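You operate a simulated robot arm through the tools that you are given. There is no shell and no other tool. Be economical: measure what you need, move in short steps, check, and stop when the job is done.

You are at the controls of a simulated robot arm. One attempt, no reset.

TASK
Plug the lamp in and set it to white light, dimmest step.
Fine: yellow plug in the small grey box before its switch goes on; press the controller's buttons where it lies.

The check looks at the end state, three seconds after you hand in, the way a careful person would. Anything else that was tipped, shoved, dropped, spilled or broken makes it a failure.

THE ROBOT
A 7-joint arm with a two-finger parallel gripper, fixed in place. Base frame: the origin is at the foot of the arm, x ahead of it, y to its left, z up; the work surface is at about z = 800. Units: mm, rad, N and s.
Its first joint turns from -2.601 to 2.601 rad. Payload 3.43 kg.
Tool frame: the origin (TCP) lies between the finger pads and is the grasp point; the fingertips stand 30 mm ahead of it; z points along the fingers, y is the line along which they close. The gripper opens to 94 mm. The fingers are 28 mm wide and 10 mm thick; the gripper's body (50 by 96 mm) begins 55 mm behind the TCP.
Orientation is that of the tool frame in the base frame, as a unit quaternion [x, y, z, w]. With the fingers straight down and closing along the base's y, the tool's x points along the base's -x, its y along +y and its z along -z.

THE INTERFACE
- The arm moves only by the tool arm_command. Its argument "plan" is a list of rows, each an object (a shift or turn left out is 0, a gripper value left out holds the last) with "travel": the shift along the tool's x, y, z in mm, a list of three; "rot": the turn, a rotation vector about the tool's x, y, z in rad, a list of three; "gripper": the opening in per cent of the stroke, from 0 (shut) to 100 (fully open). In form: [{"travel": [dx, dy, dz], "rot": [ax, ay, az], "gripper": gripper}, ...]. A call has 1 to 8 rows; each row shifts and turns the commanded pose from where the row before left it, along the tool's axes as they then stand. Rows are played at 5 a second. More than 50 mm and 0.15 rad between two rows, or a gripper value outside its range, and nothing of the call is played. A pose out of reach is approached as far as the arm can. The call stops where the force on the tool passes 40 N (or 10 N more than at its start, if that is more) or the arm is blocked; 0.2 s more then pass. Each finger travels about 45 mm/s and halts on what it meets, pressing with about 39 N; the grip force reading is that of the motor and also rises with nothing between the fingers. The clock runs only during rows and for 0.2 s after the last one: add rows that do not move to give the fingers time. It gives the time, the measured TCP pose, the force on the tool (base axes), the opening and the grip force at its end, in the units of the frame above (readings bear some noise), with the torque about the TCP (base axes, N m) and any sound that the robot's microphone picked up.
- Cameras (640 x 400 px; columns grow to the right, rows downward): "scene" is fixed at [401.2, -502.1, 1566.1]; the picture's right is [0.91, -0.42, 0.00], its down [-0.19, -0.42, -0.89] and it looks along [0.37, 0.81, -0.46] (base axes); focal length 367 px, centre (320, 200). "wrist" rides on the gripper at [76, 14, -103] in the tool frame; the picture's right is [-0.18, 0.98, 0.00], its down [-0.75, -0.14, -0.64] and it looks along [-0.63, -0.12, 0.77] (tool axes); focal length 243 px, centre (320, 200). There is no depth. A picture from a camera that has moved, and an enlarged one, comes with that camera's place and axes in the base frame and with its lens.
- camera(camera): a new picture of that camera. The clock stands still meanwhile.
- zoom(camera, box): a new picture of the part [left, top, right, bottom] of that camera's present view, enlarged. The clock stands still meanwhile.
- finish_job(): hands the job in; it is judged then, once.

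Go step by step. Nothing tells you positions but the pictures and the camera data: compare them with the known pose of the tool, close in by small moves and look again before you grip or let go. The budget is 120 turns and 76 pictures, counting those below and the enlarged ones. Unless the task says otherwise, let go and move clear before handing in, and close with one line.

The tools are called after "Request:" as name(argument=value, ...) on one line, values as JSON. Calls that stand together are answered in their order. arm_command: Moves the arm, as the interface text tells. Its arguments: {"type":"object","properties":{"plan":{"type":"array"}},"required":["plan"]} The other tools are called the same way: camera (camera) takes a picture; zoom (camera, box) takes an enlarged picture of a part of a camera's view; finish_job () hands the job in.

At the start:

```text
clock: 0.0
tcp_pos: [923.0, 350.5, 1139.8]
orientation: [0.001, 1.0, 0.0, 0.0]
ft_force: [0.6, 0.1, 0.4]
moment: [0.01, -0.01, -0.01]
finger_gap: 94.1
gripper_force: 0.0
```

scene: 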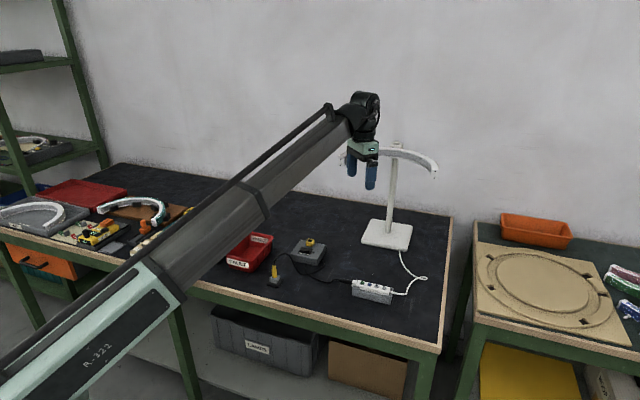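
wrist: 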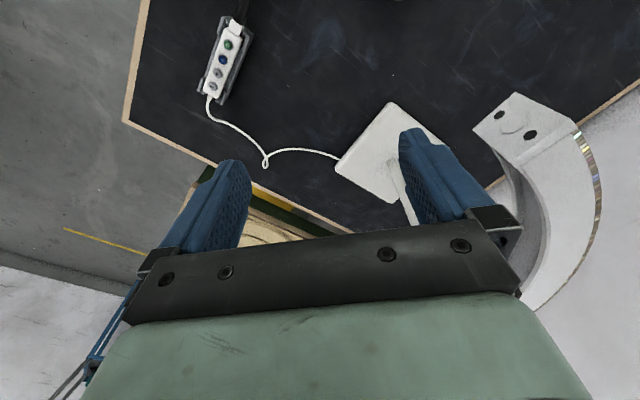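

I see the lamp, a white controller with four buttons, a yellow plug on the table and a grey box with a switch. I'll zoom in on them first.

Request:
zoom(camera="scene", box=[210, 215, 370, 315])

Request:
zoom(camera="scene", box=[330, 220, 450, 310])

Request:
zoom(camera="wrist", box=[170, 0, 300, 110])

```text
4.00 times, centred on (290, 265) of scene
camera zoom: at [401.2, -502.1, 1566.1], right [0.91, -0.42, 0.0], down [-0.19, -0.42, -0.89], along [0.37, 0.81, -0.46], focal length 1468 px, centre (440, -60)
```

zoom: 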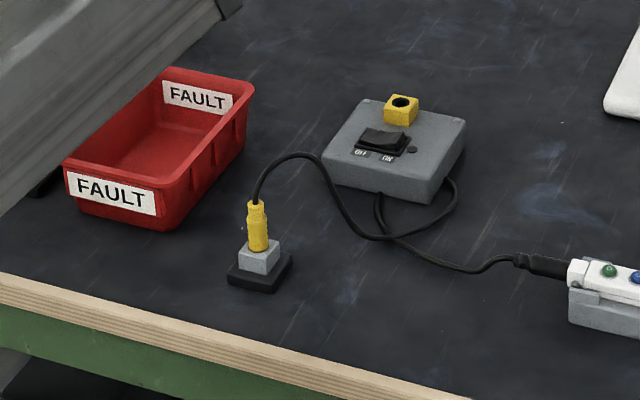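

```text
4.44 times, centred on (390, 265) of scene
camera zoom: at [401.2, -502.1, 1566.1], right [0.91, -0.42, 0.0], down [-0.19, -0.42, -0.89], along [0.37, 0.81, -0.46], focal length 1631 px, centre (9, -89)
```

zoom: 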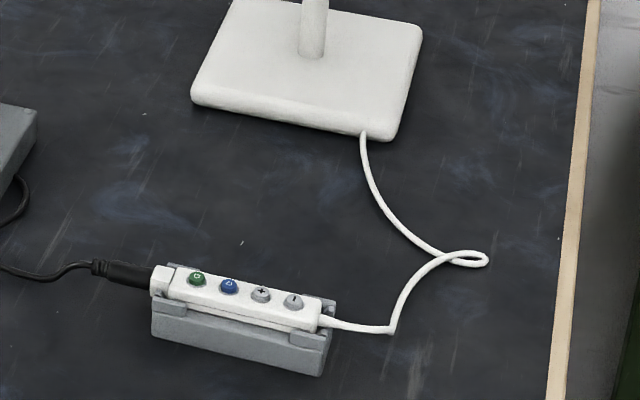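

```text
3.64 times, centred on (235, 55) of wrist
camera zoom: at [846.8, 364.8, 1242.2], right [0.18, 0.98, 0.0], down [0.75, -0.14, 0.64], along [0.63, -0.12, -0.77], focal length 882 px, centre (629, 727)
```

zoom: 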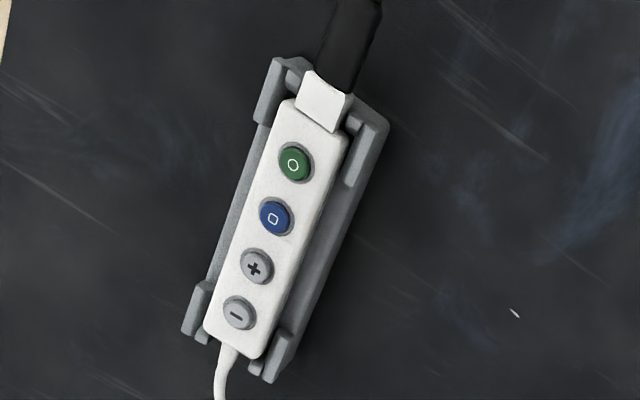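

The plug stands in a holder near (646, 378), the grey box with its yellow socket is near (805, 470), and the controller is to the right. I'll back off from the lamp and look at the box from above.

Request:
arm_command(plan=[{"travel": [45, 0, 0]}, {"travel": [45, 0, 0]}, {"travel": [45, 0, 0]}, {"travel": [45, 0, 0]}, {"travel": [45, 0, 30]}, {"travel": [0, 30, 30]}, {"travel": [0, 30, 30]}, {"travel": [0, 0, 0]}])

Request:
camera(camera="wrist")

Request:
camera(camera="scene")

```text
refused: row 5 steps farther than a row can; nothing moved
```

```text
70 pictures are left
camera wrist: at [846.8, 364.8, 1242.2], right [0.18, 0.98, 0.0], down [0.75, -0.14, 0.64], along [0.63, -0.12, -0.77], focal length 243 px, centre (320, 200)
```

wrist: 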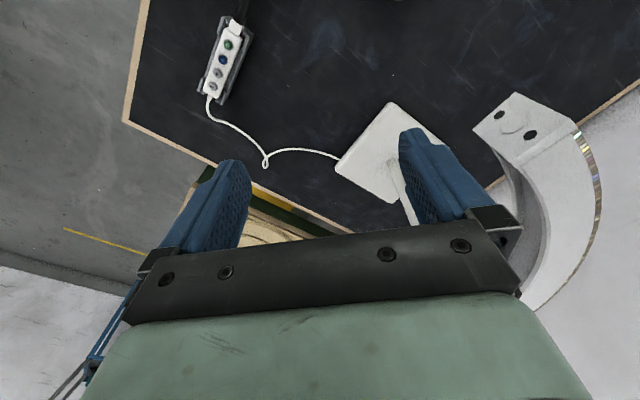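

```text
69 pictures are left
```

scene: 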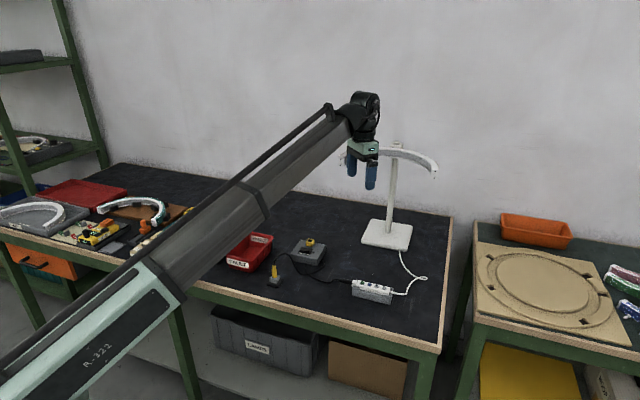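

The call was refused for a step that was too long, so I'll send it again with shorter steps.

Request:
arm_command(plan=[{"travel": [48, 0, 0]}, {"travel": [48, 0, 0]}, {"travel": [48, 0, 0]}, {"travel": [48, 0, 0]}, {"travel": [20, 20, 30]}, {"travel": [0, 30, 35]}, {"travel": [0, 30, 35]}, {"travel": [0, 0, 0]}])

Request:
camera(camera="wrist")

```text
clock: 1.8
tcp_pos: [712.1, 430.1, 1042.4]
orientation: [0.001, 1.0, 0.0, 0.0]
ft_force: [0.3, 0.0, 0.0]
moment: [-0.01, -0.01, 0.01]
finger_gap: 94.1
gripper_force: 0.0
```

```text
68 pictures are left
camera wrist: at [635.0, 444.8, 1143.6], right [0.18, 0.98, 0.0], down [0.75, -0.14, 0.64], along [0.63, -0.12, -0.77], focal length 243 px, centre (320, 200)
```

wrist: 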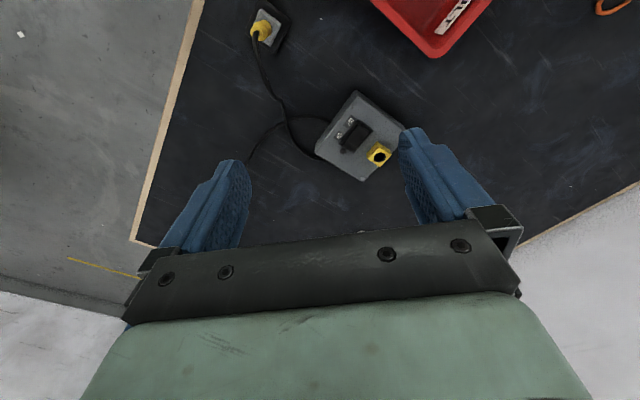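

Request:
zoom(camera="wrist", box=[300, 80, 420, 190])

Request:
zoom(camera="wrist", box=[220, 0, 320, 70])

```text
3.64 times, centred on (360, 135) of wrist
camera zoom: at [635.0, 444.8, 1143.6], right [0.18, 0.98, 0.0], down [0.75, -0.14, 0.64], along [0.63, -0.12, -0.77], focal length 882 px, centre (174, 436)
```

zoom: 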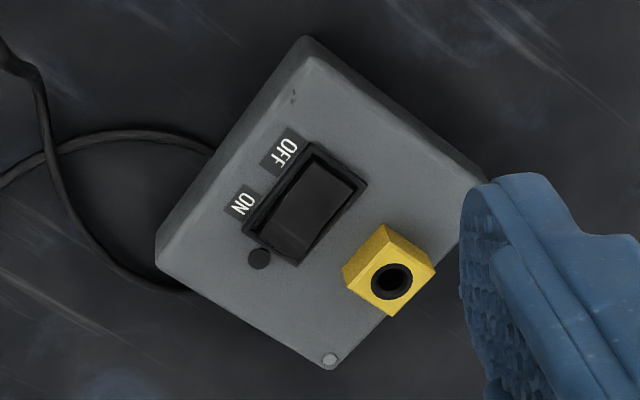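

```text
5.71 times, centred on (270, 35) of wrist
camera zoom: at [635.0, 444.8, 1143.6], right [0.18, 0.98, 0.0], down [0.75, -0.14, 0.64], along [0.63, -0.12, -0.77], focal length 1386 px, centre (606, 1143)
```

zoom: 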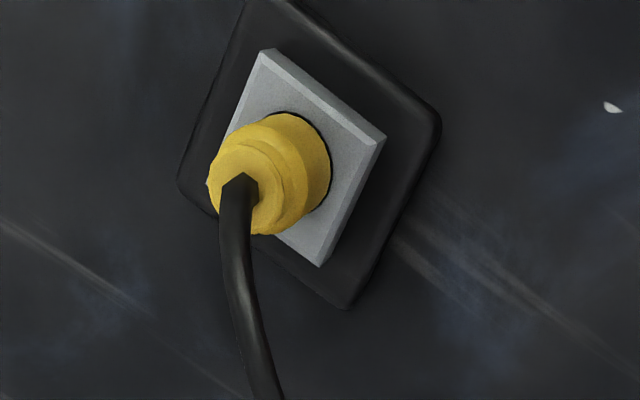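

The socket hole comes out near (820, 494, 845) and the plug near (649, 381), with its yellow body from about z 829 to 874. I'll hover above the plug and look.

Request:
arm_command(plan=[{"travel": [32, -25, 20]}, {"travel": [31, -24, 20]}, {"travel": [0, 0, 35]}, {"travel": [0, 0, 0]}, {"travel": [0, 0, 0]}])

Request:
camera(camera="wrist")

Request:
zoom(camera="scene", box=[230, 190, 350, 300])

```text
clock: 3.0
tcp_pos: [648.2, 380.1, 965.7]
orientation: [0.0, 1.0, 0.0, 0.0]
ft_force: [1.1, 0.3, 0.0]
moment: [-0.01, -0.01, 0.03]
finger_gap: 93.9
gripper_force: 0.1
```

```text
65 pictures are left
camera wrist: at [571.3, 394.6, 1068.1], right [0.18, 0.98, 0.0], down [0.75, -0.14, 0.64], along [0.63, -0.12, -0.77], focal length 243 px, centre (320, 200)
```

wrist: 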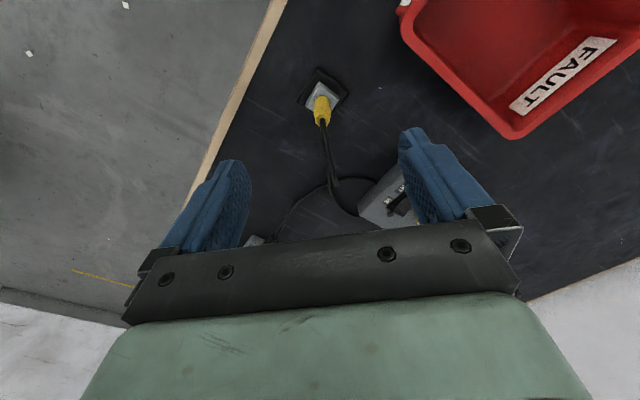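

```text
3.64 times, centred on (290, 245) of scene
camera zoom: at [401.2, -502.1, 1566.1], right [0.91, -0.42, 0.0], down [-0.19, -0.42, -0.89], along [0.37, 0.81, -0.46], focal length 1335 px, centre (429, 36)
```

zoom: 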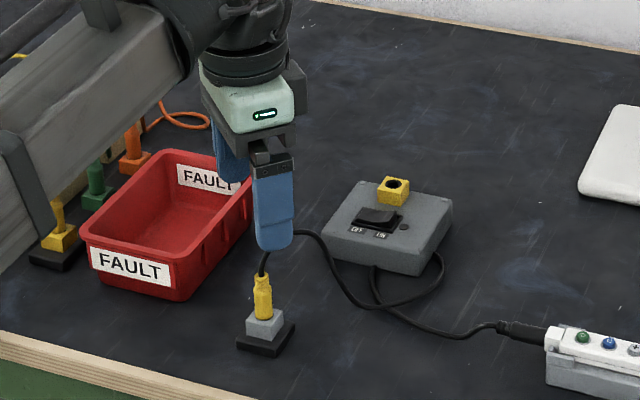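

Request:
zoom(camera="wrist", box=[270, 50, 380, 140])

```text
4.44 times, centred on (325, 95) of wrist
camera zoom: at [571.3, 394.6, 1068.1], right [0.18, 0.98, 0.0], down [0.75, -0.14, 0.64], along [0.63, -0.12, -0.77], focal length 1078 px, centre (298, 667)
```

zoom: 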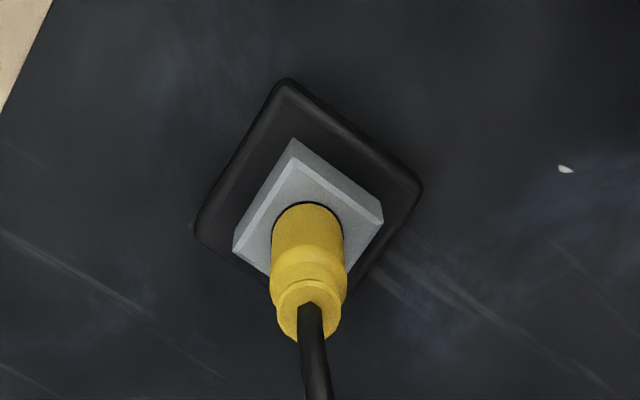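

The plug is at about (647.5, 381.8), almost directly under the tool. I'll descend and then close partway.

Request:
arm_command(plan=[{"travel": [0.7, 1.7, 35], "gripper": 60}, {"travel": [0, 0, 35]}, {"travel": [0, 0, 25]}, {"travel": [0, 0, 9]}, {"gripper": 30}, {"gripper": 30}, {}, {}])

Request:
camera(camera="wrist")

Request:
zoom(camera="scene", box=[230, 220, 330, 300])

```text
clock: 4.8
tcp_pos: [646.8, 381.9, 861.4]
orientation: [-0.001, 1.0, 0.0, -0.001]
ft_force: [0.1, 0.4, -0.7]
moment: [0.01, 0.02, 0.02]
finger_gap: 28.1
gripper_force: 0.0
```

```text
62 pictures are left
camera wrist: at [570.8, 397.3, 962.9], right [0.18, 0.98, 0.0], down [0.75, -0.14, 0.64], along [0.63, -0.12, -0.77], focal length 243 px, centre (320, 200)
```

wrist: 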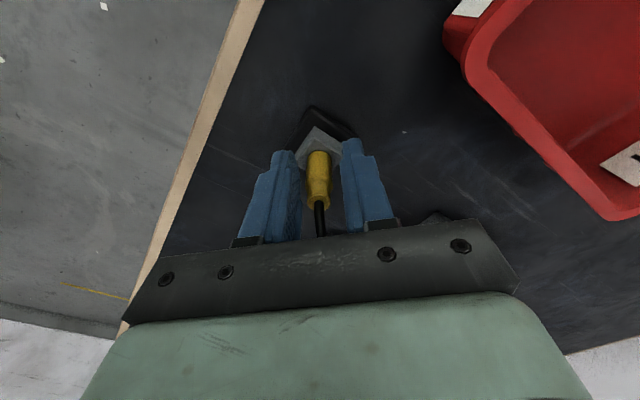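

```text
5.00 times, centred on (280, 260) of scene
camera zoom: at [401.2, -502.1, 1566.1], right [0.91, -0.42, 0.0], down [-0.19, -0.42, -0.89], along [0.37, 0.81, -0.46], focal length 1835 px, centre (520, -100)
```

zoom: 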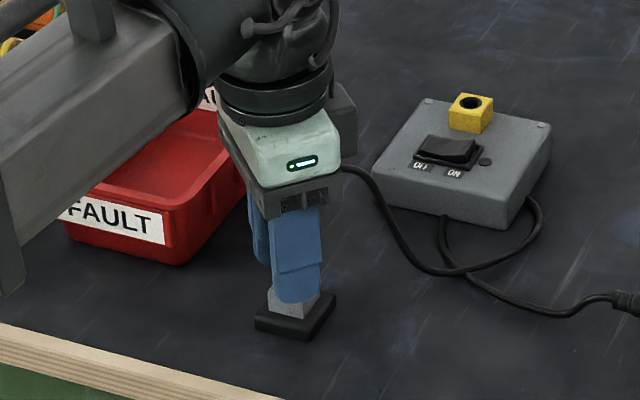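

The fingers straddle the plug, so I'll close on it.

Request:
arm_command(plan=[{"gripper": 0}, {}, {}, {}, {}])

```text
clock: 6.0
tcp_pos: [647.8, 383.0, 861.0]
orientation: [0.0, 1.0, -0.001, 0.0]
ft_force: [0.4, 0.1, -0.2]
moment: [-0.02, -0.03, -0.02]
finger_gap: 13.8
gripper_force: 39.5
```

The plug is held at 13.8 mm with no side load. I'll lift straight up.

Request:
arm_command(plan=[{"travel": [0, 0, -4]}, {"travel": [0, 0, -6]}, {"travel": [0, 0, -10]}, {"travel": [0, 0, -15]}, {}])

Request:
camera(camera="wrist")

Request:
zoom(camera="scene", box=[230, 220, 330, 300])

```text
clock: 7.2
tcp_pos: [648.2, 382.7, 895.2]
orientation: [-0.001, 1.0, -0.001, -0.001]
ft_force: [0.5, -0.3, 0.1]
moment: [-0.06, 0.02, -0.02]
finger_gap: 13.8
gripper_force: 39.4
```

```text
60 pictures are left
camera wrist: at [571.3, 396.9, 997.7], right [0.18, 0.98, 0.0], down [0.75, -0.14, 0.64], along [0.63, -0.12, -0.77], focal length 243 px, centre (320, 200)
```

wrist: 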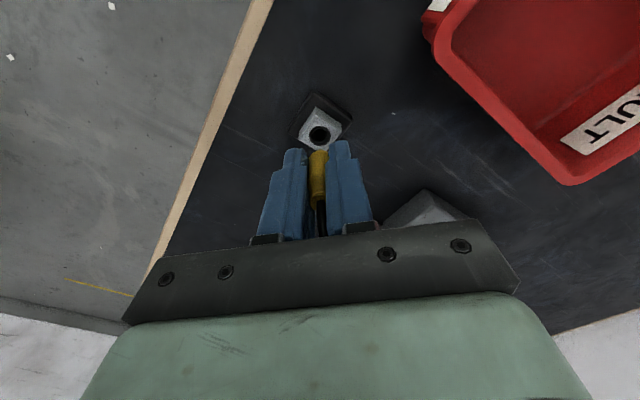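

```text
5.00 times, centred on (280, 260) of scene
camera zoom: at [401.2, -502.1, 1566.1], right [0.91, -0.42, 0.0], down [-0.19, -0.42, -0.89], along [0.37, 0.81, -0.46], focal length 1835 px, centre (520, -100)
```

zoom: 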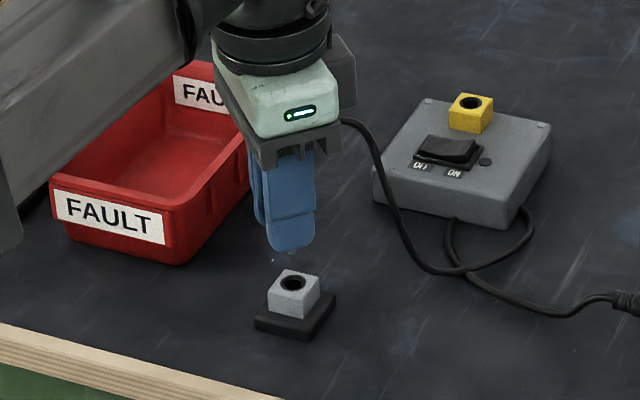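

The plug is out and the holder stayed put. I'll raise it and carry it over to the socket.

Request:
arm_command(plan=[{"travel": [0, 0, -30]}, {"travel": [0, 0, -25]}, {"travel": [-35, 22, 0]}, {"travel": [-35, 22, 0]}, {"travel": [-35, 22, 0]}, {"travel": [-35, 22, 0]}, {"travel": [-31, 23, 0]}, {}])

Request:
camera(camera="wrist")

Request:
zoom(camera="scene", box=[250, 190, 370, 300])

```text
clock: 9.0
tcp_pos: [819.3, 496.4, 949.2]
orientation: [0.0, 1.0, 0.0, 0.0]
ft_force: [-0.7, -0.1, 0.0]
moment: [-0.02, 0.01, -0.01]
finger_gap: 13.5
gripper_force: 38.6
```

```text
58 pictures are left
camera wrist: at [742.8, 508.8, 1051.5], right [0.18, 0.98, 0.0], down [0.75, -0.14, 0.64], along [0.63, -0.12, -0.77], focal length 243 px, centre (320, 200)
```

wrist: 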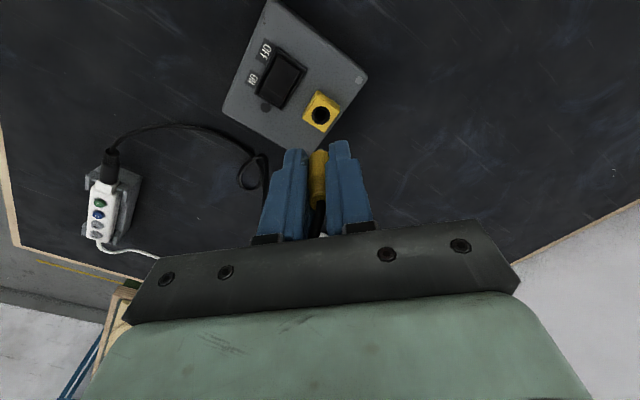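

```text
3.64 times, centred on (310, 245) of scene
camera zoom: at [401.2, -502.1, 1566.1], right [0.91, -0.42, 0.0], down [-0.19, -0.42, -0.89], along [0.37, 0.81, -0.46], focal length 1335 px, centre (356, 36)
```

zoom: 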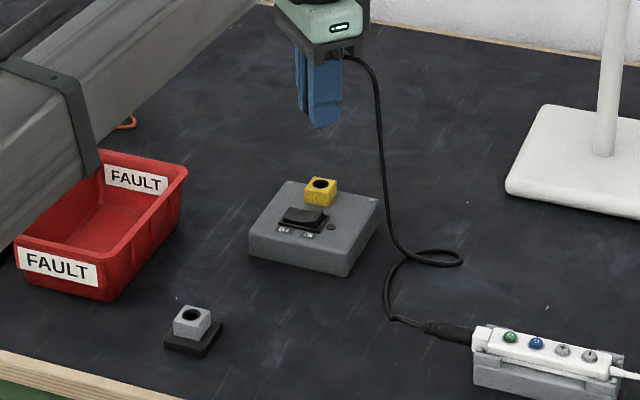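

Request:
zoom(camera="wrist", box=[270, 70, 370, 170])

Request:
zoom(camera="scene", box=[290, 200, 350, 260])

```text
4.00 times, centred on (320, 120) of wrist
camera zoom: at [742.8, 508.8, 1051.5], right [0.18, 0.98, 0.0], down [0.75, -0.14, 0.64], along [0.63, -0.12, -0.77], focal length 970 px, centre (320, 520)
```

zoom: 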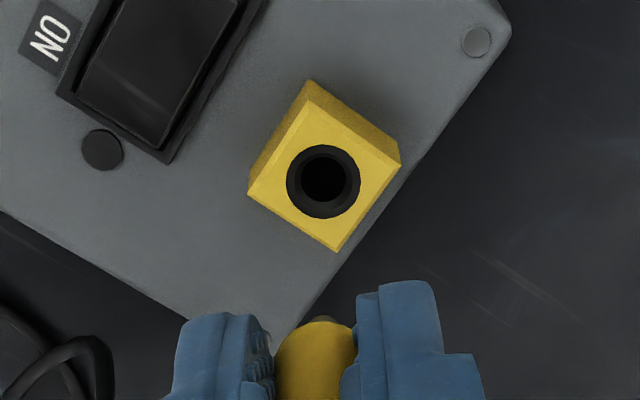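

```text
6.67 times, centred on (320, 230) of scene
camera zoom: at [401.2, -502.1, 1566.1], right [0.91, -0.42, 0.0], down [-0.19, -0.42, -0.89], along [0.37, 0.81, -0.46], focal length 2447 px, centre (320, 0)
```

zoom: 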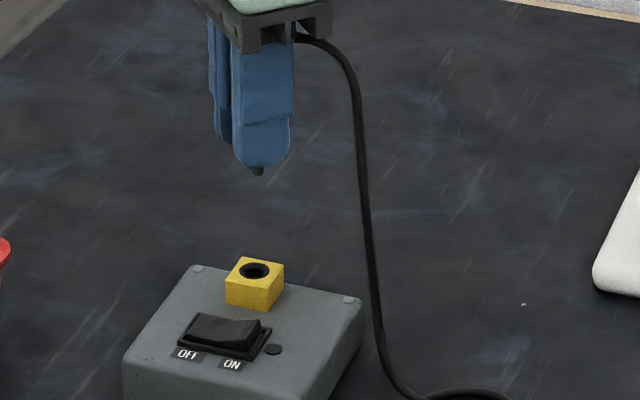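

The pin protrudes below the fingertips and is nearly above the hole. I'll lower to about 6 mm above the socket and compare.

Request:
arm_command(plan=[{"travel": [0, -0.5, 20]}, {"travel": [0, 0, 15]}, {"travel": [0, 0, 8]}, {}, {}])

Request:
zoom(camera="wrist", box=[280, 90, 360, 170])

Request:
zoom(camera="scene", box=[295, 220, 335, 260])

```text
clock: 10.2
tcp_pos: [818.5, 494.1, 905.6]
orientation: [0.0, 1.0, 0.0, 0.0]
ft_force: [-0.3, 0.0, 0.3]
moment: [0.02, 0.02, 0.01]
finger_gap: 13.7
gripper_force: 39.0
```

```text
5.00 times, centred on (320, 130) of wrist
camera zoom: at [742.5, 508.0, 1008.4], right [0.18, 0.98, 0.0], down [0.75, -0.14, 0.64], along [0.63, -0.12, -0.77], focal length 1213 px, centre (320, 550)
```

zoom: 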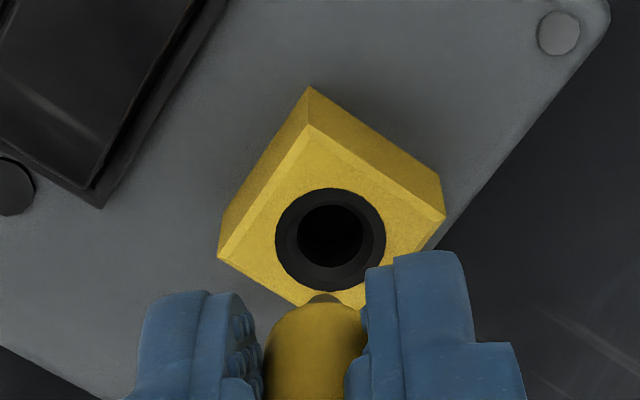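

```text
10.00 times, centred on (315, 240) of scene
camera zoom: at [401.2, -502.1, 1566.1], right [0.91, -0.42, 0.0], down [-0.19, -0.42, -0.89], along [0.37, 0.81, -0.46], focal length 3670 px, centre (370, -200)
```

zoom: 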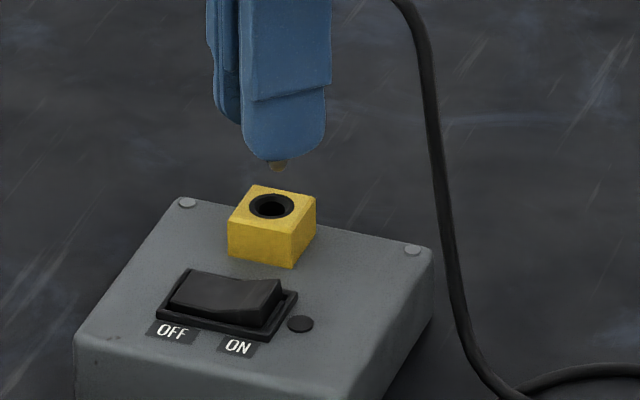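

The pin sits about 2 mm too far in +x and 2 mm short in +y. I'll correct that and check again.

Request:
arm_command(plan=[{"travel": [2.2, 1.7, 5]}, {"travel": [0, 0, 3]}, {}, {}])

Request:
zoom(camera="wrist", box=[280, 90, 360, 170])

Request:
zoom(camera="scene", box=[295, 220, 335, 260])

```text
clock: 11.2
tcp_pos: [817.5, 495.0, 899.1]
orientation: [0.0, 1.0, 0.001, 0.0]
ft_force: [0.0, -0.5, 0.3]
moment: [-0.02, 0.0, 0.03]
finger_gap: 13.6
gripper_force: 38.9
```

```text
5.00 times, centred on (320, 130) of wrist
camera zoom: at [740.1, 510.1, 1001.4], right [0.18, 0.98, 0.0], down [0.75, -0.14, 0.64], along [0.63, -0.12, -0.77], focal length 1213 px, centre (320, 550)
```

zoom: 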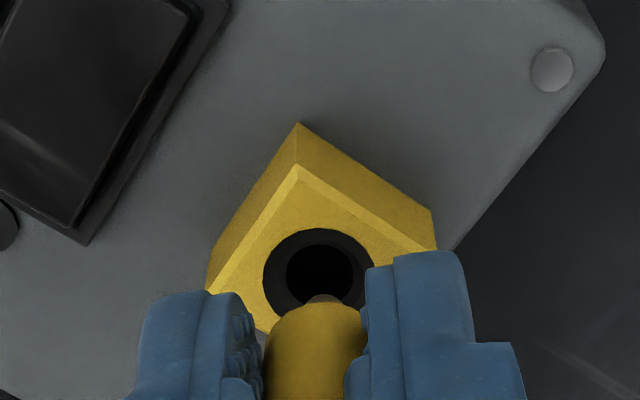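

```text
10.00 times, centred on (315, 240) of scene
camera zoom: at [401.2, -502.1, 1566.1], right [0.91, -0.42, 0.0], down [-0.19, -0.42, -0.89], along [0.37, 0.81, -0.46], focal length 3670 px, centre (370, -200)
```

zoom: 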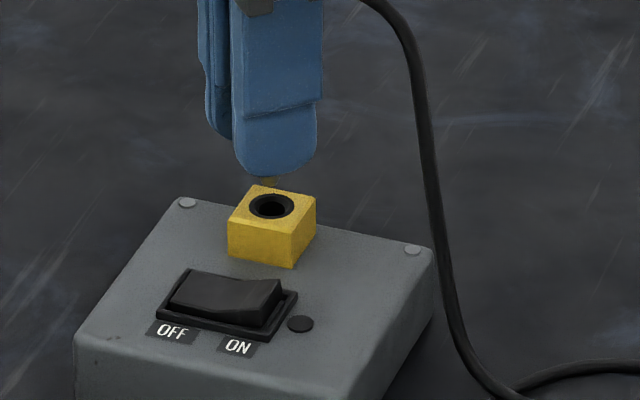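

It's aligned in both views, so I'll lower gently into the socket.

Request:
arm_command(plan=[{"travel": [0, -0.3, 4]}, {"travel": [0, 0, 4]}, {"travel": [0, 0, 2]}, {"travel": [0, 0, 2]}, {}])

Request:
zoom(camera="wrist", box=[280, 90, 360, 170])

Request:
zoom(camera="scene", box=[295, 220, 335, 260])

```text
clock: 12.4
tcp_pos: [816.7, 494.8, 886.9]
orientation: [0.001, 1.0, 0.0, 0.0]
ft_force: [0.3, -0.4, 0.0]
moment: [0.01, 0.01, 0.01]
finger_gap: 13.7
gripper_force: 39.0
```

```text
5.00 times, centred on (320, 130) of wrist
camera zoom: at [739.7, 509.5, 989.9], right [0.18, 0.98, 0.0], down [0.75, -0.14, 0.64], along [0.63, -0.12, -0.77], focal length 1213 px, centre (320, 550)
```

zoom: 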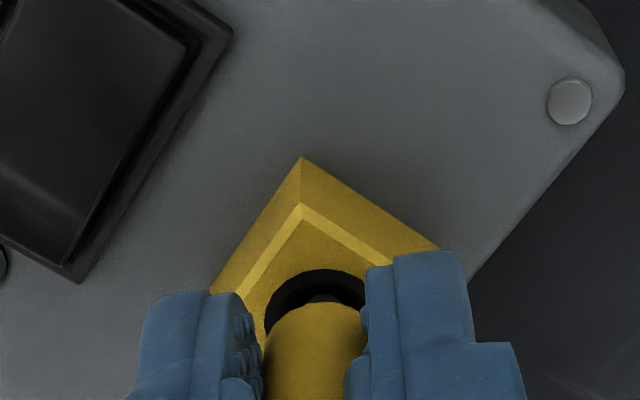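

```text
10.00 times, centred on (315, 240) of scene
camera zoom: at [401.2, -502.1, 1566.1], right [0.91, -0.42, 0.0], down [-0.19, -0.42, -0.89], along [0.37, 0.81, -0.46], focal length 3670 px, centre (370, -200)
```

zoom: 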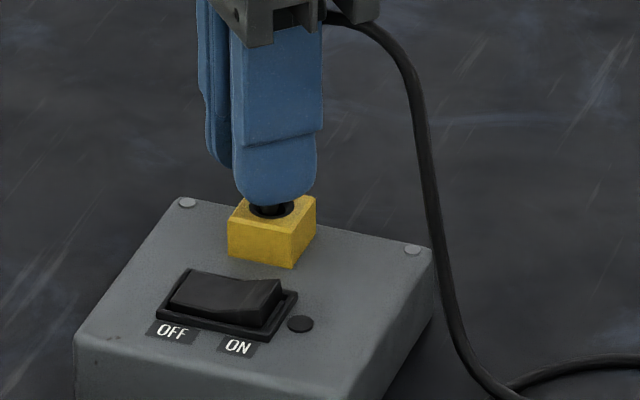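

Request:
arm_command(plan=[{"travel": [0, -0.2, 2]}, {"travel": [0, 0, 2]}, {"travel": [0, 0, 2]}, {"travel": [0, 0, 2]}, {"travel": [0, 0, 1.5]}, {}])

Request:
zoom(camera="wrist", box=[280, 90, 360, 170])

Request:
zoom(camera="scene", box=[295, 220, 335, 260])

```text
clock: 13.8
tcp_pos: [817.5, 495.6, 879.3]
orientation: [0.0, 1.0, 0.001, 0.002]
ft_force: [6.6, 0.8, 20.1]
moment: [-0.04, -0.07, 0.0]
finger_gap: 13.5
gripper_force: 38.6
```

```text
5.00 times, centred on (320, 130) of wrist
camera zoom: at [740.1, 509.2, 981.5], right [0.18, 0.98, 0.0], down [0.75, -0.14, 0.64], along [0.63, -0.12, -0.77], focal length 1213 px, centre (320, 550)
```

zoom: 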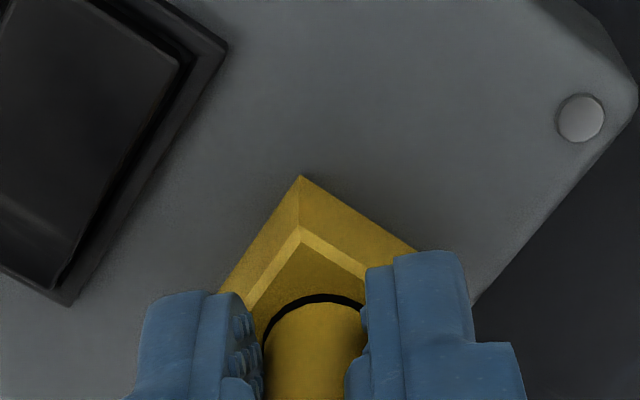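

```text
10.00 times, centred on (315, 240) of scene
camera zoom: at [401.2, -502.1, 1566.1], right [0.91, -0.42, 0.0], down [-0.19, -0.42, -0.89], along [0.37, 0.81, -0.46], focal length 3670 px, centre (370, -200)
```

zoom: 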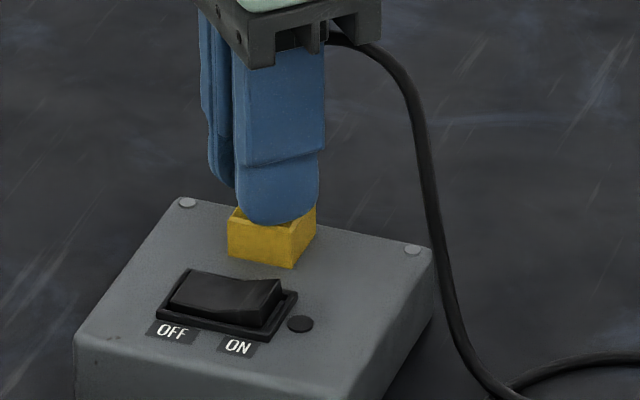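

The force rose at z 879, about where I expect it to seat. I'll ease sideways toward the reaction and press a bit more.

Request:
arm_command(plan=[{"travel": [-0.8, 0, 0]}, {"travel": [0, 0, 0.7]}, {"travel": [0, 0, 0.7]}, {}])

```text
clock: 14.8
tcp_pos: [816.9, 493.9, 877.6]
orientation: [0.0, 1.0, 0.0, 0.001]
ft_force: [8.3, 5.6, 26.2]
moment: [0.06, -0.22, 0.02]
finger_gap: 13.4
gripper_force: 39.2
```

Request:
arm_command(plan=[{"travel": [-0.5, 0.5, 0.7]}, {"travel": [0, 0, 0.7]}, {}])

Request:
zoom(camera="wrist", box=[280, 90, 360, 170])

Request:
zoom(camera="scene", box=[295, 220, 335, 260])

```text
clock: 15.6
tcp_pos: [816.7, 495.3, 877.0]
orientation: [0.0, 1.0, 0.0, 0.0]
ft_force: [0.1, -2.3, 27.3]
moment: [-0.01, -0.1, 0.0]
finger_gap: 13.8
gripper_force: 39.6
```

```text
5.00 times, centred on (320, 130) of wrist
camera zoom: at [739.8, 509.4, 978.9], right [0.18, 0.98, 0.0], down [0.75, -0.14, 0.64], along [0.63, -0.12, -0.77], focal length 1213 px, centre (320, 550)
```

zoom: 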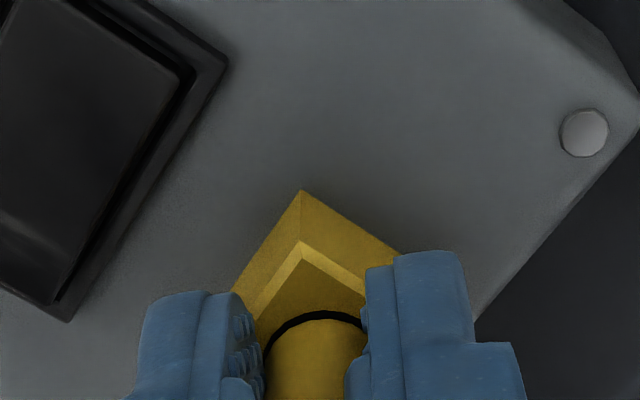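

```text
10.00 times, centred on (315, 240) of scene
camera zoom: at [401.2, -502.1, 1566.1], right [0.91, -0.42, 0.0], down [-0.19, -0.42, -0.89], along [0.37, 0.81, -0.46], focal length 3670 px, centre (370, -200)
```

zoom: 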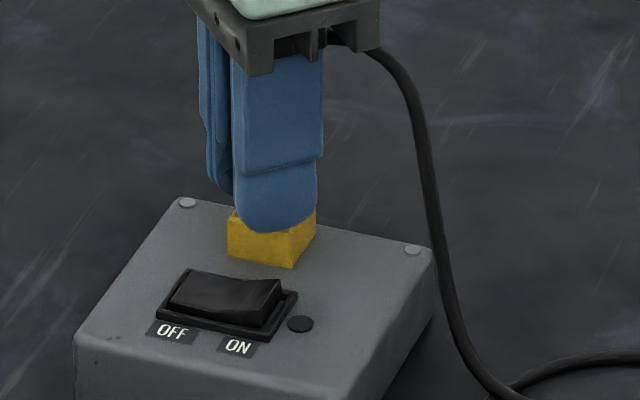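

I can't tell whether the fingertips or the plug are bearing on the socket. I'll open slightly, rise and look.

Request:
arm_command(plan=[{"travel": [0, 0, -1]}, {"gripper": 30}, {}, {}, {"travel": [0, 0, -10]}, {}])

Request:
zoom(camera="wrist", box=[260, 80, 380, 180])

Request:
zoom(camera="scene", box=[295, 220, 335, 260])

```text
clock: 17.0
tcp_pos: [818.6, 494.3, 885.8]
orientation: [0.0, 1.0, 0.0, 0.0]
ft_force: [-0.3, -0.1, 0.1]
moment: [-0.01, 0.01, -0.01]
finger_gap: 28.1
gripper_force: 0.0
```

```text
4.00 times, centred on (320, 130) of wrist
camera zoom: at [740.9, 509.7, 988.8], right [0.18, 0.98, 0.0], down [0.75, -0.14, 0.64], along [0.63, -0.12, -0.77], focal length 970 px, centre (320, 480)
```

zoom: 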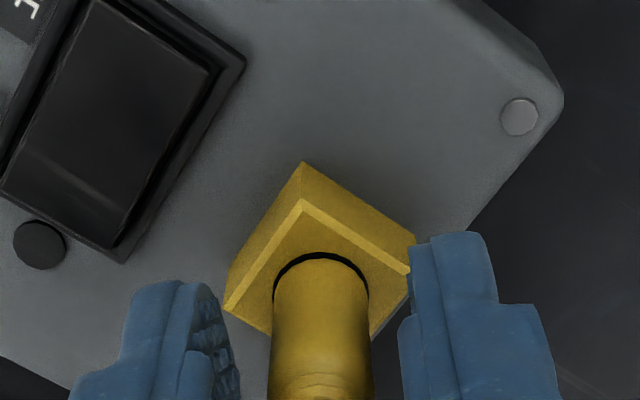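

```text
10.00 times, centred on (315, 240) of scene
camera zoom: at [401.2, -502.1, 1566.1], right [0.91, -0.42, 0.0], down [-0.19, -0.42, -0.89], along [0.37, 0.81, -0.46], focal length 3670 px, centre (370, -200)
```

zoom: 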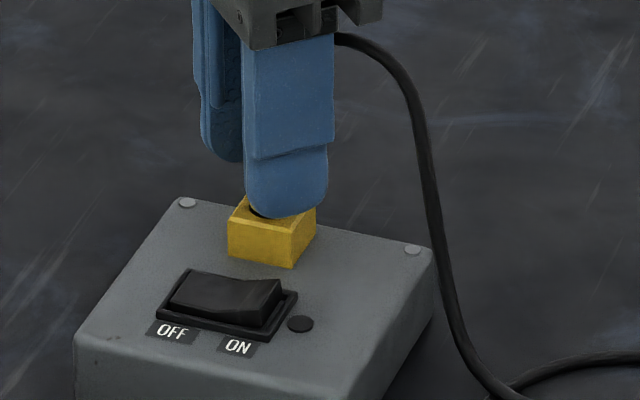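

The plug stands by itself. I'll regrip about 9 mm higher, so the fingertips clear the socket, and press to test the seating.

Request:
arm_command(plan=[{"gripper": 0}, {}, {}, {"travel": [0, 0, 1]}, {"travel": [0, 0, 1]}, {"travel": [0, 0, 1]}, {}])

```text
clock: 18.6
tcp_pos: [817.5, 495.8, 885.1]
orientation: [0.001, 1.0, 0.001, 0.001]
ft_force: [1.4, -3.0, 28.9]
moment: [-0.09, -0.14, -0.03]
finger_gap: 13.2
gripper_force: 38.8
```

Request:
arm_command(plan=[{"travel": [0, 0, 0.8]}, {"travel": [0, 0, 0.8]}, {}])

```text
clock: 19.4
tcp_pos: [816.9, 495.0, 882.7]
orientation: [0.0, 1.0, 0.0, 0.0]
ft_force: [3.8, -0.7, 27.7]
moment: [0.0, -0.18, 0.01]
finger_gap: 13.2
gripper_force: 39.6
```

Force is steady near 28 N while it still advances, so either it's inserting against friction or the grip is slipping. I'll look.

Request:
zoom(camera="wrist", box=[260, 80, 380, 180])

```text
4.00 times, centred on (320, 130) of wrist
camera zoom: at [740.5, 509.3, 984.7], right [0.18, 0.98, 0.0], down [0.75, -0.14, 0.64], along [0.63, -0.12, -0.77], focal length 970 px, centre (320, 480)
```

zoom: 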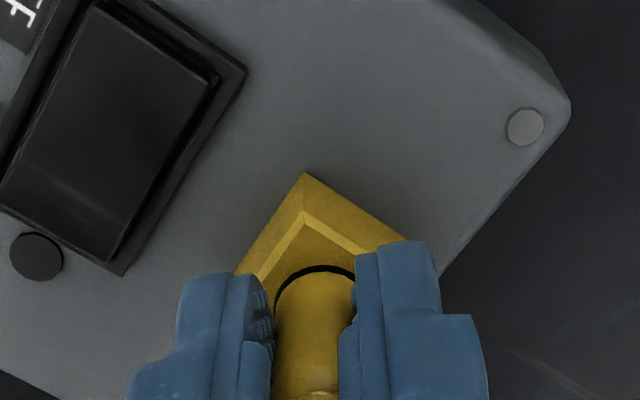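

I'll open, rise clear and measure how high the plug stands above the socket (it stood about 45 mm above the holder).

Request:
arm_command(plan=[{"travel": [0, 0, -1]}, {"gripper": 45}, {}, {}, {"travel": [0, 0, -35]}, {"travel": [0, 0, -35]}, {"travel": [0, 0, -35]}, {}])

Request:
zoom(camera="scene", box=[285, 215, 345, 265])

Request:
zoom(camera="wrist", box=[240, 30, 400, 150])

```text
clock: 21.2
tcp_pos: [818.2, 496.0, 990.1]
orientation: [0.0, 1.0, 0.0, 0.001]
ft_force: [-0.1, 0.4, -0.3]
moment: [0.02, 0.01, 0.01]
finger_gap: 42.0
gripper_force: 0.1
```

```text
8.00 times, centred on (315, 240) of scene
camera zoom: at [401.2, -502.1, 1566.1], right [0.91, -0.42, 0.0], down [-0.19, -0.42, -0.89], along [0.37, 0.81, -0.46], focal length 2936 px, centre (360, -120)
```

zoom: 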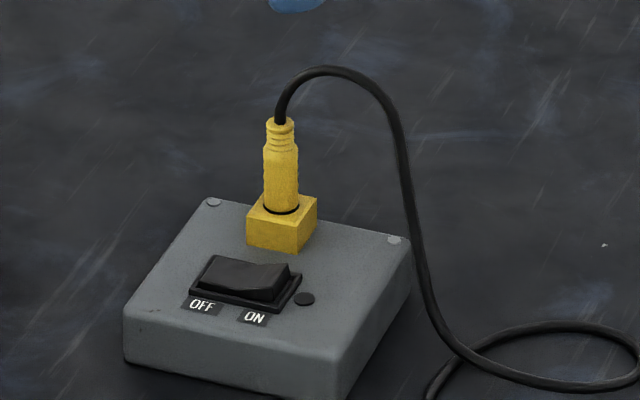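

```text
3.33 times, centred on (320, 90) of wrist
camera zoom: at [740.8, 510.6, 1091.7], right [0.18, 0.98, 0.0], down [0.75, -0.14, 0.64], along [0.63, -0.12, -0.77], focal length 809 px, centre (320, 567)
```

zoom: 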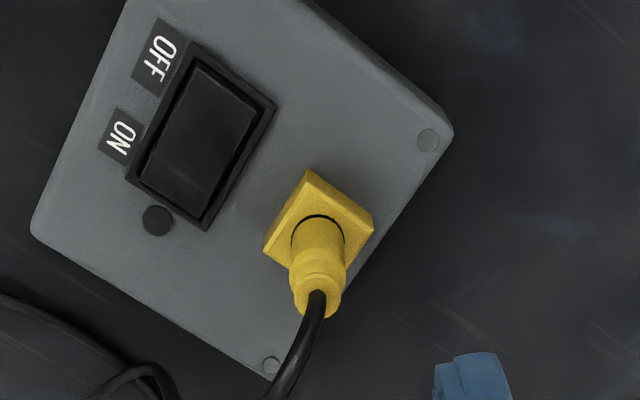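

Request:
zoom(camera="scene", box=[307, 226, 331, 250])

Request:
zoom(camera="wrist", box=[295, 70, 345, 130])

```text
16.00 times, centred on (319, 238) of scene
camera zoom: at [401.2, -502.1, 1566.1], right [0.91, -0.42, 0.0], down [-0.19, -0.42, -0.89], along [0.37, 0.81, -0.46], focal length 5872 px, centre (336, -408)
```

zoom: 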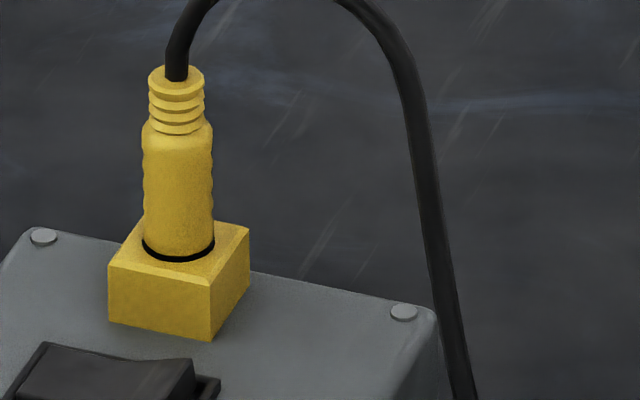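

```text
6.67 times, centred on (320, 100) of wrist
camera zoom: at [740.8, 510.6, 1091.7], right [0.18, 0.98, 0.0], down [0.75, -0.14, 0.64], along [0.63, -0.12, -0.77], focal length 1618 px, centre (320, 867)
```

zoom: 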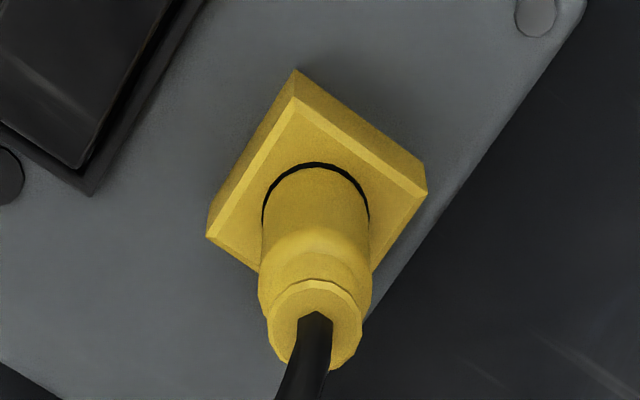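

The plug stands, but a thin dark band suggests it's 1 to 4 mm short of fully home, and my grip slipped at about 28 N. I'll grip the narrower neck with the fingertips on the barrel's shoulder and press harder.

Request:
arm_command(plan=[{"travel": [-2, 0, 30]}, {"travel": [0, 0, 30]}, {"travel": [0, 0, 20]}, {"gripper": 0}, {}, {}, {}, {}])

Request:
zoom(camera="scene", box=[300, 220, 340, 255])

Request:
zoom(camera="wrist", box=[260, 80, 380, 180])

```text
clock: 23.0
tcp_pos: [819.4, 495.3, 908.2]
orientation: [0.0, 1.0, -0.001, 0.0]
ft_force: [0.4, -11.4, -4.1]
moment: [-0.35, -0.04, 0.03]
finger_gap: 10.3
gripper_force: 39.2
```

```text
11.43 times, centred on (320, 238) of scene
camera zoom: at [401.2, -502.1, 1566.1], right [0.91, -0.42, 0.0], down [-0.19, -0.42, -0.89], along [0.37, 0.81, -0.46], focal length 4195 px, centre (320, -229)
```

zoom: 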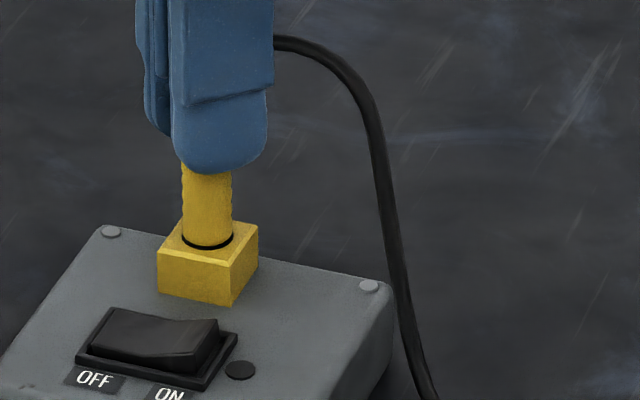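

```text
4.00 times, centred on (320, 130) of wrist
camera zoom: at [743.4, 509.8, 1009.7], right [0.18, 0.98, 0.0], down [0.75, -0.14, 0.64], along [0.63, -0.12, -0.77], focal length 970 px, centre (320, 480)
```

zoom: 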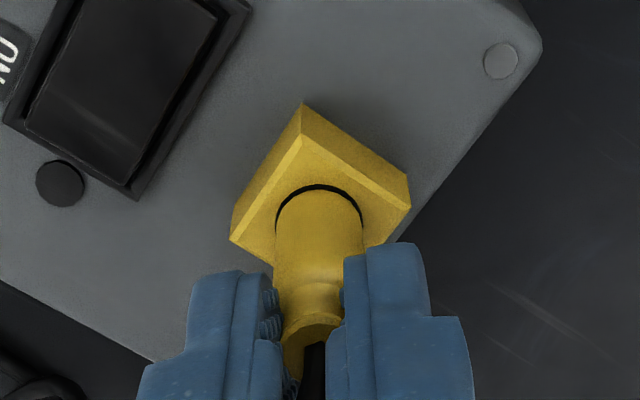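

It's gripped on the neck. I'll relieve the sideways load and press in small steps.

Request:
arm_command(plan=[{"travel": [0, -0.6, 0.5]}, {"travel": [0, 0, 0.7]}, {"travel": [0, 0, 0.7]}, {"travel": [0, 0, 0.7]}, {}])

```text
clock: 24.2
tcp_pos: [820.2, 495.1, 906.7]
orientation: [-0.001, 1.0, 0.001, 0.001]
ft_force: [3.5, -5.7, 22.0]
moment: [-0.15, -0.1, -0.01]
finger_gap: 10.2
gripper_force: 38.6
```

Request:
arm_command(plan=[{"travel": [0, -0.3, 0.7]}, {"travel": [0, 0, 0.7]}, {"travel": [0, 0, 0.7]}, {"travel": [0, 0, 0.7]}, {}])

Request:
zoom(camera="scene", box=[300, 220, 340, 255])

```text
clock: 24.9
tcp_pos: [820.9, 494.9, 906.4]
orientation: [0.001, 1.0, 0.001, 0.001]
ft_force: [-3.9, -2.7, 13.1]
moment: [-0.05, 0.29, 0.01]
finger_gap: 10.1
gripper_force: 39.1
stopped in row 3: the force on the tool passed its limit at 42 N (the readings are from after the stop); the commanded pose is now the measured one
```

```text
11.43 times, centred on (320, 238) of scene
camera zoom: at [401.2, -502.1, 1566.1], right [0.91, -0.42, 0.0], down [-0.19, -0.42, -0.89], along [0.37, 0.81, -0.46], focal length 4195 px, centre (320, -229)
```

zoom: 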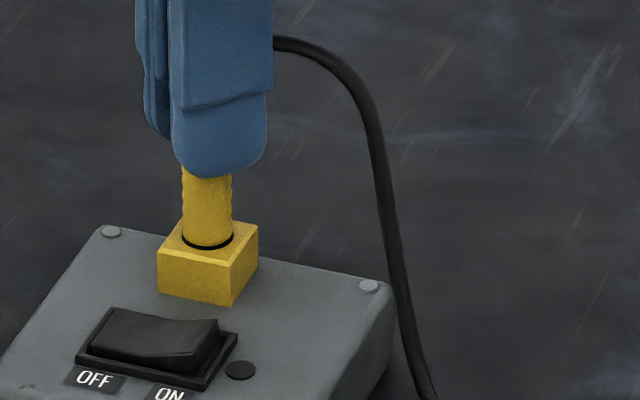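

It resists 42 N without moving. I'll wiggle it lightly under load once, to rule out a jam.

Request:
arm_command(plan=[{"travel": [0, 0, 0.6]}, {"travel": [0.8, 0, 0.3]}, {"travel": [-1.6, 0, 0]}, {"travel": [0.8, 0.8, 0]}, {"travel": [0, -1.6, 0.2]}, {"travel": [0, 0.8, 0]}, {"rot": [0, 0, 0.08]}, {"rot": [0, 0, -0.08]}])

Request:
zoom(camera="scene", box=[300, 220, 340, 255])

```text
clock: 26.3
tcp_pos: [820.5, 494.7, 906.9]
orientation: [0.0, 1.0, 0.001, 0.0]
ft_force: [-5.6, -3.2, 14.2]
moment: [-0.12, 0.26, 0.01]
finger_gap: 10.0
gripper_force: 39.1
stopped in row 7: the force on the tool passed its limit at 41 N (the readings are from after the stop); the commanded pose is now the measured one
```

```text
11.43 times, centred on (320, 238) of scene
camera zoom: at [401.2, -502.1, 1566.1], right [0.91, -0.42, 0.0], down [-0.19, -0.42, -0.89], along [0.37, 0.81, -0.46], focal length 4195 px, centre (320, -229)
```

zoom: 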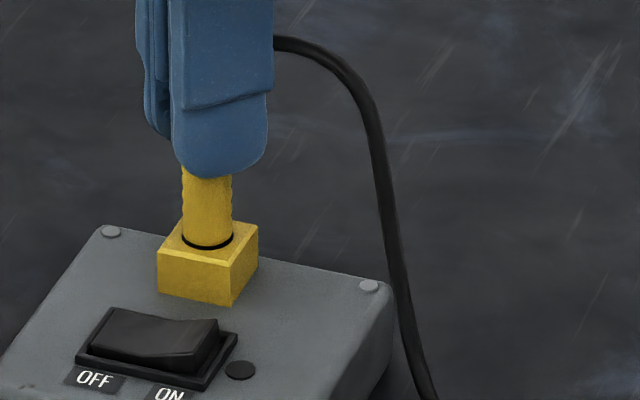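

It's bottomed, so I'll let go, rise, turn the gripper along the rocker's long axis and look at the switch from close by.

Request:
arm_command(plan=[{"gripper": 45}, {}, {}, {"travel": [0, 0, -40]}, {"travel": [0, 0, -40]}, {"travel": [0, 0, -20]}, {"rot": [0, 0, -0.145], "gripper": 74.5}, {"rot": [0, 0, -0.145]}])

Request:
arm_command(plan=[{"rot": [0, 0, -0.145]}, {"rot": [0, 0, -0.145]}, {"rot": [0, 0, -0.14]}, {"travel": [20, 20, 0]}, {"travel": [20.6, 7.7, 0]}, {}])

Request:
camera(camera="wrist")

```text
clock: 28.1
tcp_pos: [821.5, 494.5, 1004.9]
orientation: [-0.146, 0.989, 0.001, 0.0]
ft_force: [0.1, 0.6, -0.2]
moment: [0.02, 0.03, -0.01]
finger_gap: 69.6
gripper_force: 0.1
```

```text
clock: 29.5
tcp_pos: [772.1, 490.6, 1005.2]
orientation: [-0.353, 0.936, 0.001, 0.001]
ft_force: [0.1, -0.3, -0.7]
moment: [-0.01, 0.01, 0.0]
finger_gap: 70.1
gripper_force: 0.2
```

```text
33 pictures are left
camera wrist: at [704.9, 450.3, 1106.7], right [-0.51, 0.86, 0.0], down [0.66, 0.39, 0.64], along [0.55, 0.33, -0.77], focal length 243 px, centre (320, 200)
```

wrist: 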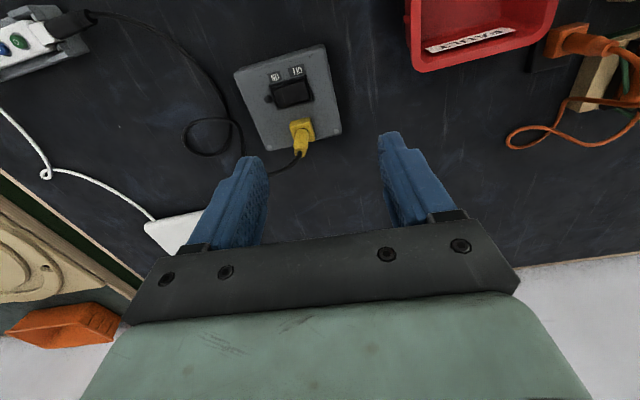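

Request:
zoom(camera="wrist", box=[230, 40, 350, 160])

```text
3.33 times, centred on (290, 100) of wrist
camera zoom: at [704.9, 450.3, 1106.7], right [-0.51, 0.86, 0.0], down [0.66, 0.39, 0.64], along [0.55, 0.33, -0.77], focal length 809 px, centre (420, 533)
```

zoom: 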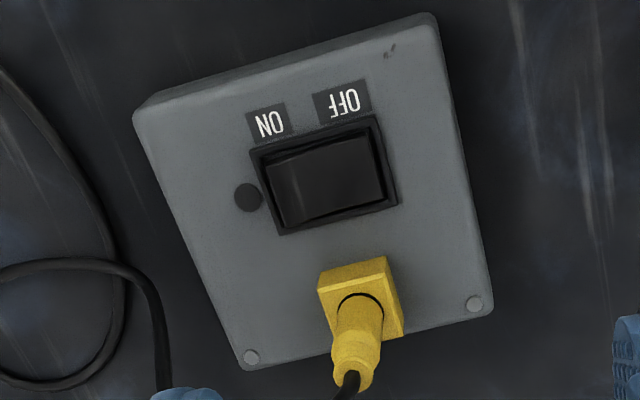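

The rocker's ON end should be pressed near (797, 459.6). I'll lower the −y finger over it to just above contact and check.

Request:
arm_command(plan=[{"travel": [1.5, 0, 40]}, {"travel": [0, 0, 40]}, {"travel": [0, 0, 35]}, {}, {}])

Request:
zoom(camera="wrist", box=[170, 60, 330, 200])

Request:
zoom(camera="scene", box=[285, 210, 345, 270])

```text
clock: 30.7
tcp_pos: [770.6, 488.3, 891.0]
orientation: [-0.353, 0.936, 0.0, 0.002]
ft_force: [-0.2, 0.4, -1.0]
moment: [0.0, -0.02, 0.01]
finger_gap: 69.9
gripper_force: 0.0
```

```text
2.86 times, centred on (250, 130) of wrist
camera zoom: at [702.9, 449.5, 992.2], right [-0.51, 0.86, 0.0], down [0.66, 0.39, 0.64], along [0.55, 0.33, -0.76], focal length 693 px, centre (520, 400)
```

zoom: 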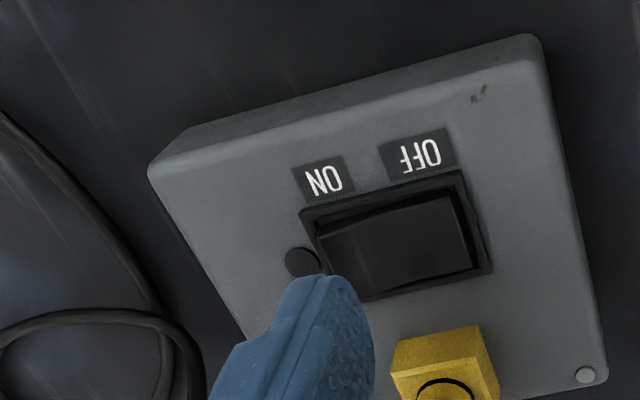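

```text
6.67 times, centred on (315, 240) of scene
camera zoom: at [401.2, -502.1, 1566.1], right [0.91, -0.42, 0.0], down [-0.19, -0.42, -0.89], along [0.37, 0.81, -0.46], focal length 2447 px, centre (353, -67)
```

zoom: 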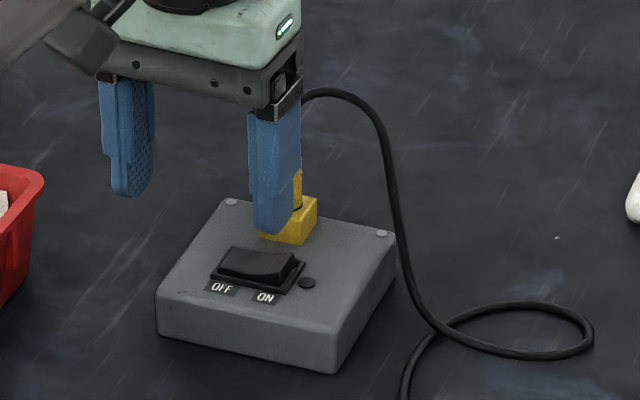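

The finger is above the ON half. I'll nudge it 1 to 2 mm and press down slowly.

Request:
arm_command(plan=[{"travel": [2, -1.5, 8]}, {"travel": [0, 0, 6]}, {"travel": [0, 0, 2]}, {"travel": [0, 0, 2]}, {"travel": [0, 0, 2]}, {"travel": [0, 0, 2]}, {}])

```text
clock: 32.3
tcp_pos: [770.6, 486.9, 866.9]
orientation: [-0.352, 0.936, 0.0, 0.002]
ft_force: [-0.1, -0.1, 0.3]
moment: [-0.04, 0.0, -0.04]
finger_gap: 70.2
gripper_force: 0.1
heard: click
```

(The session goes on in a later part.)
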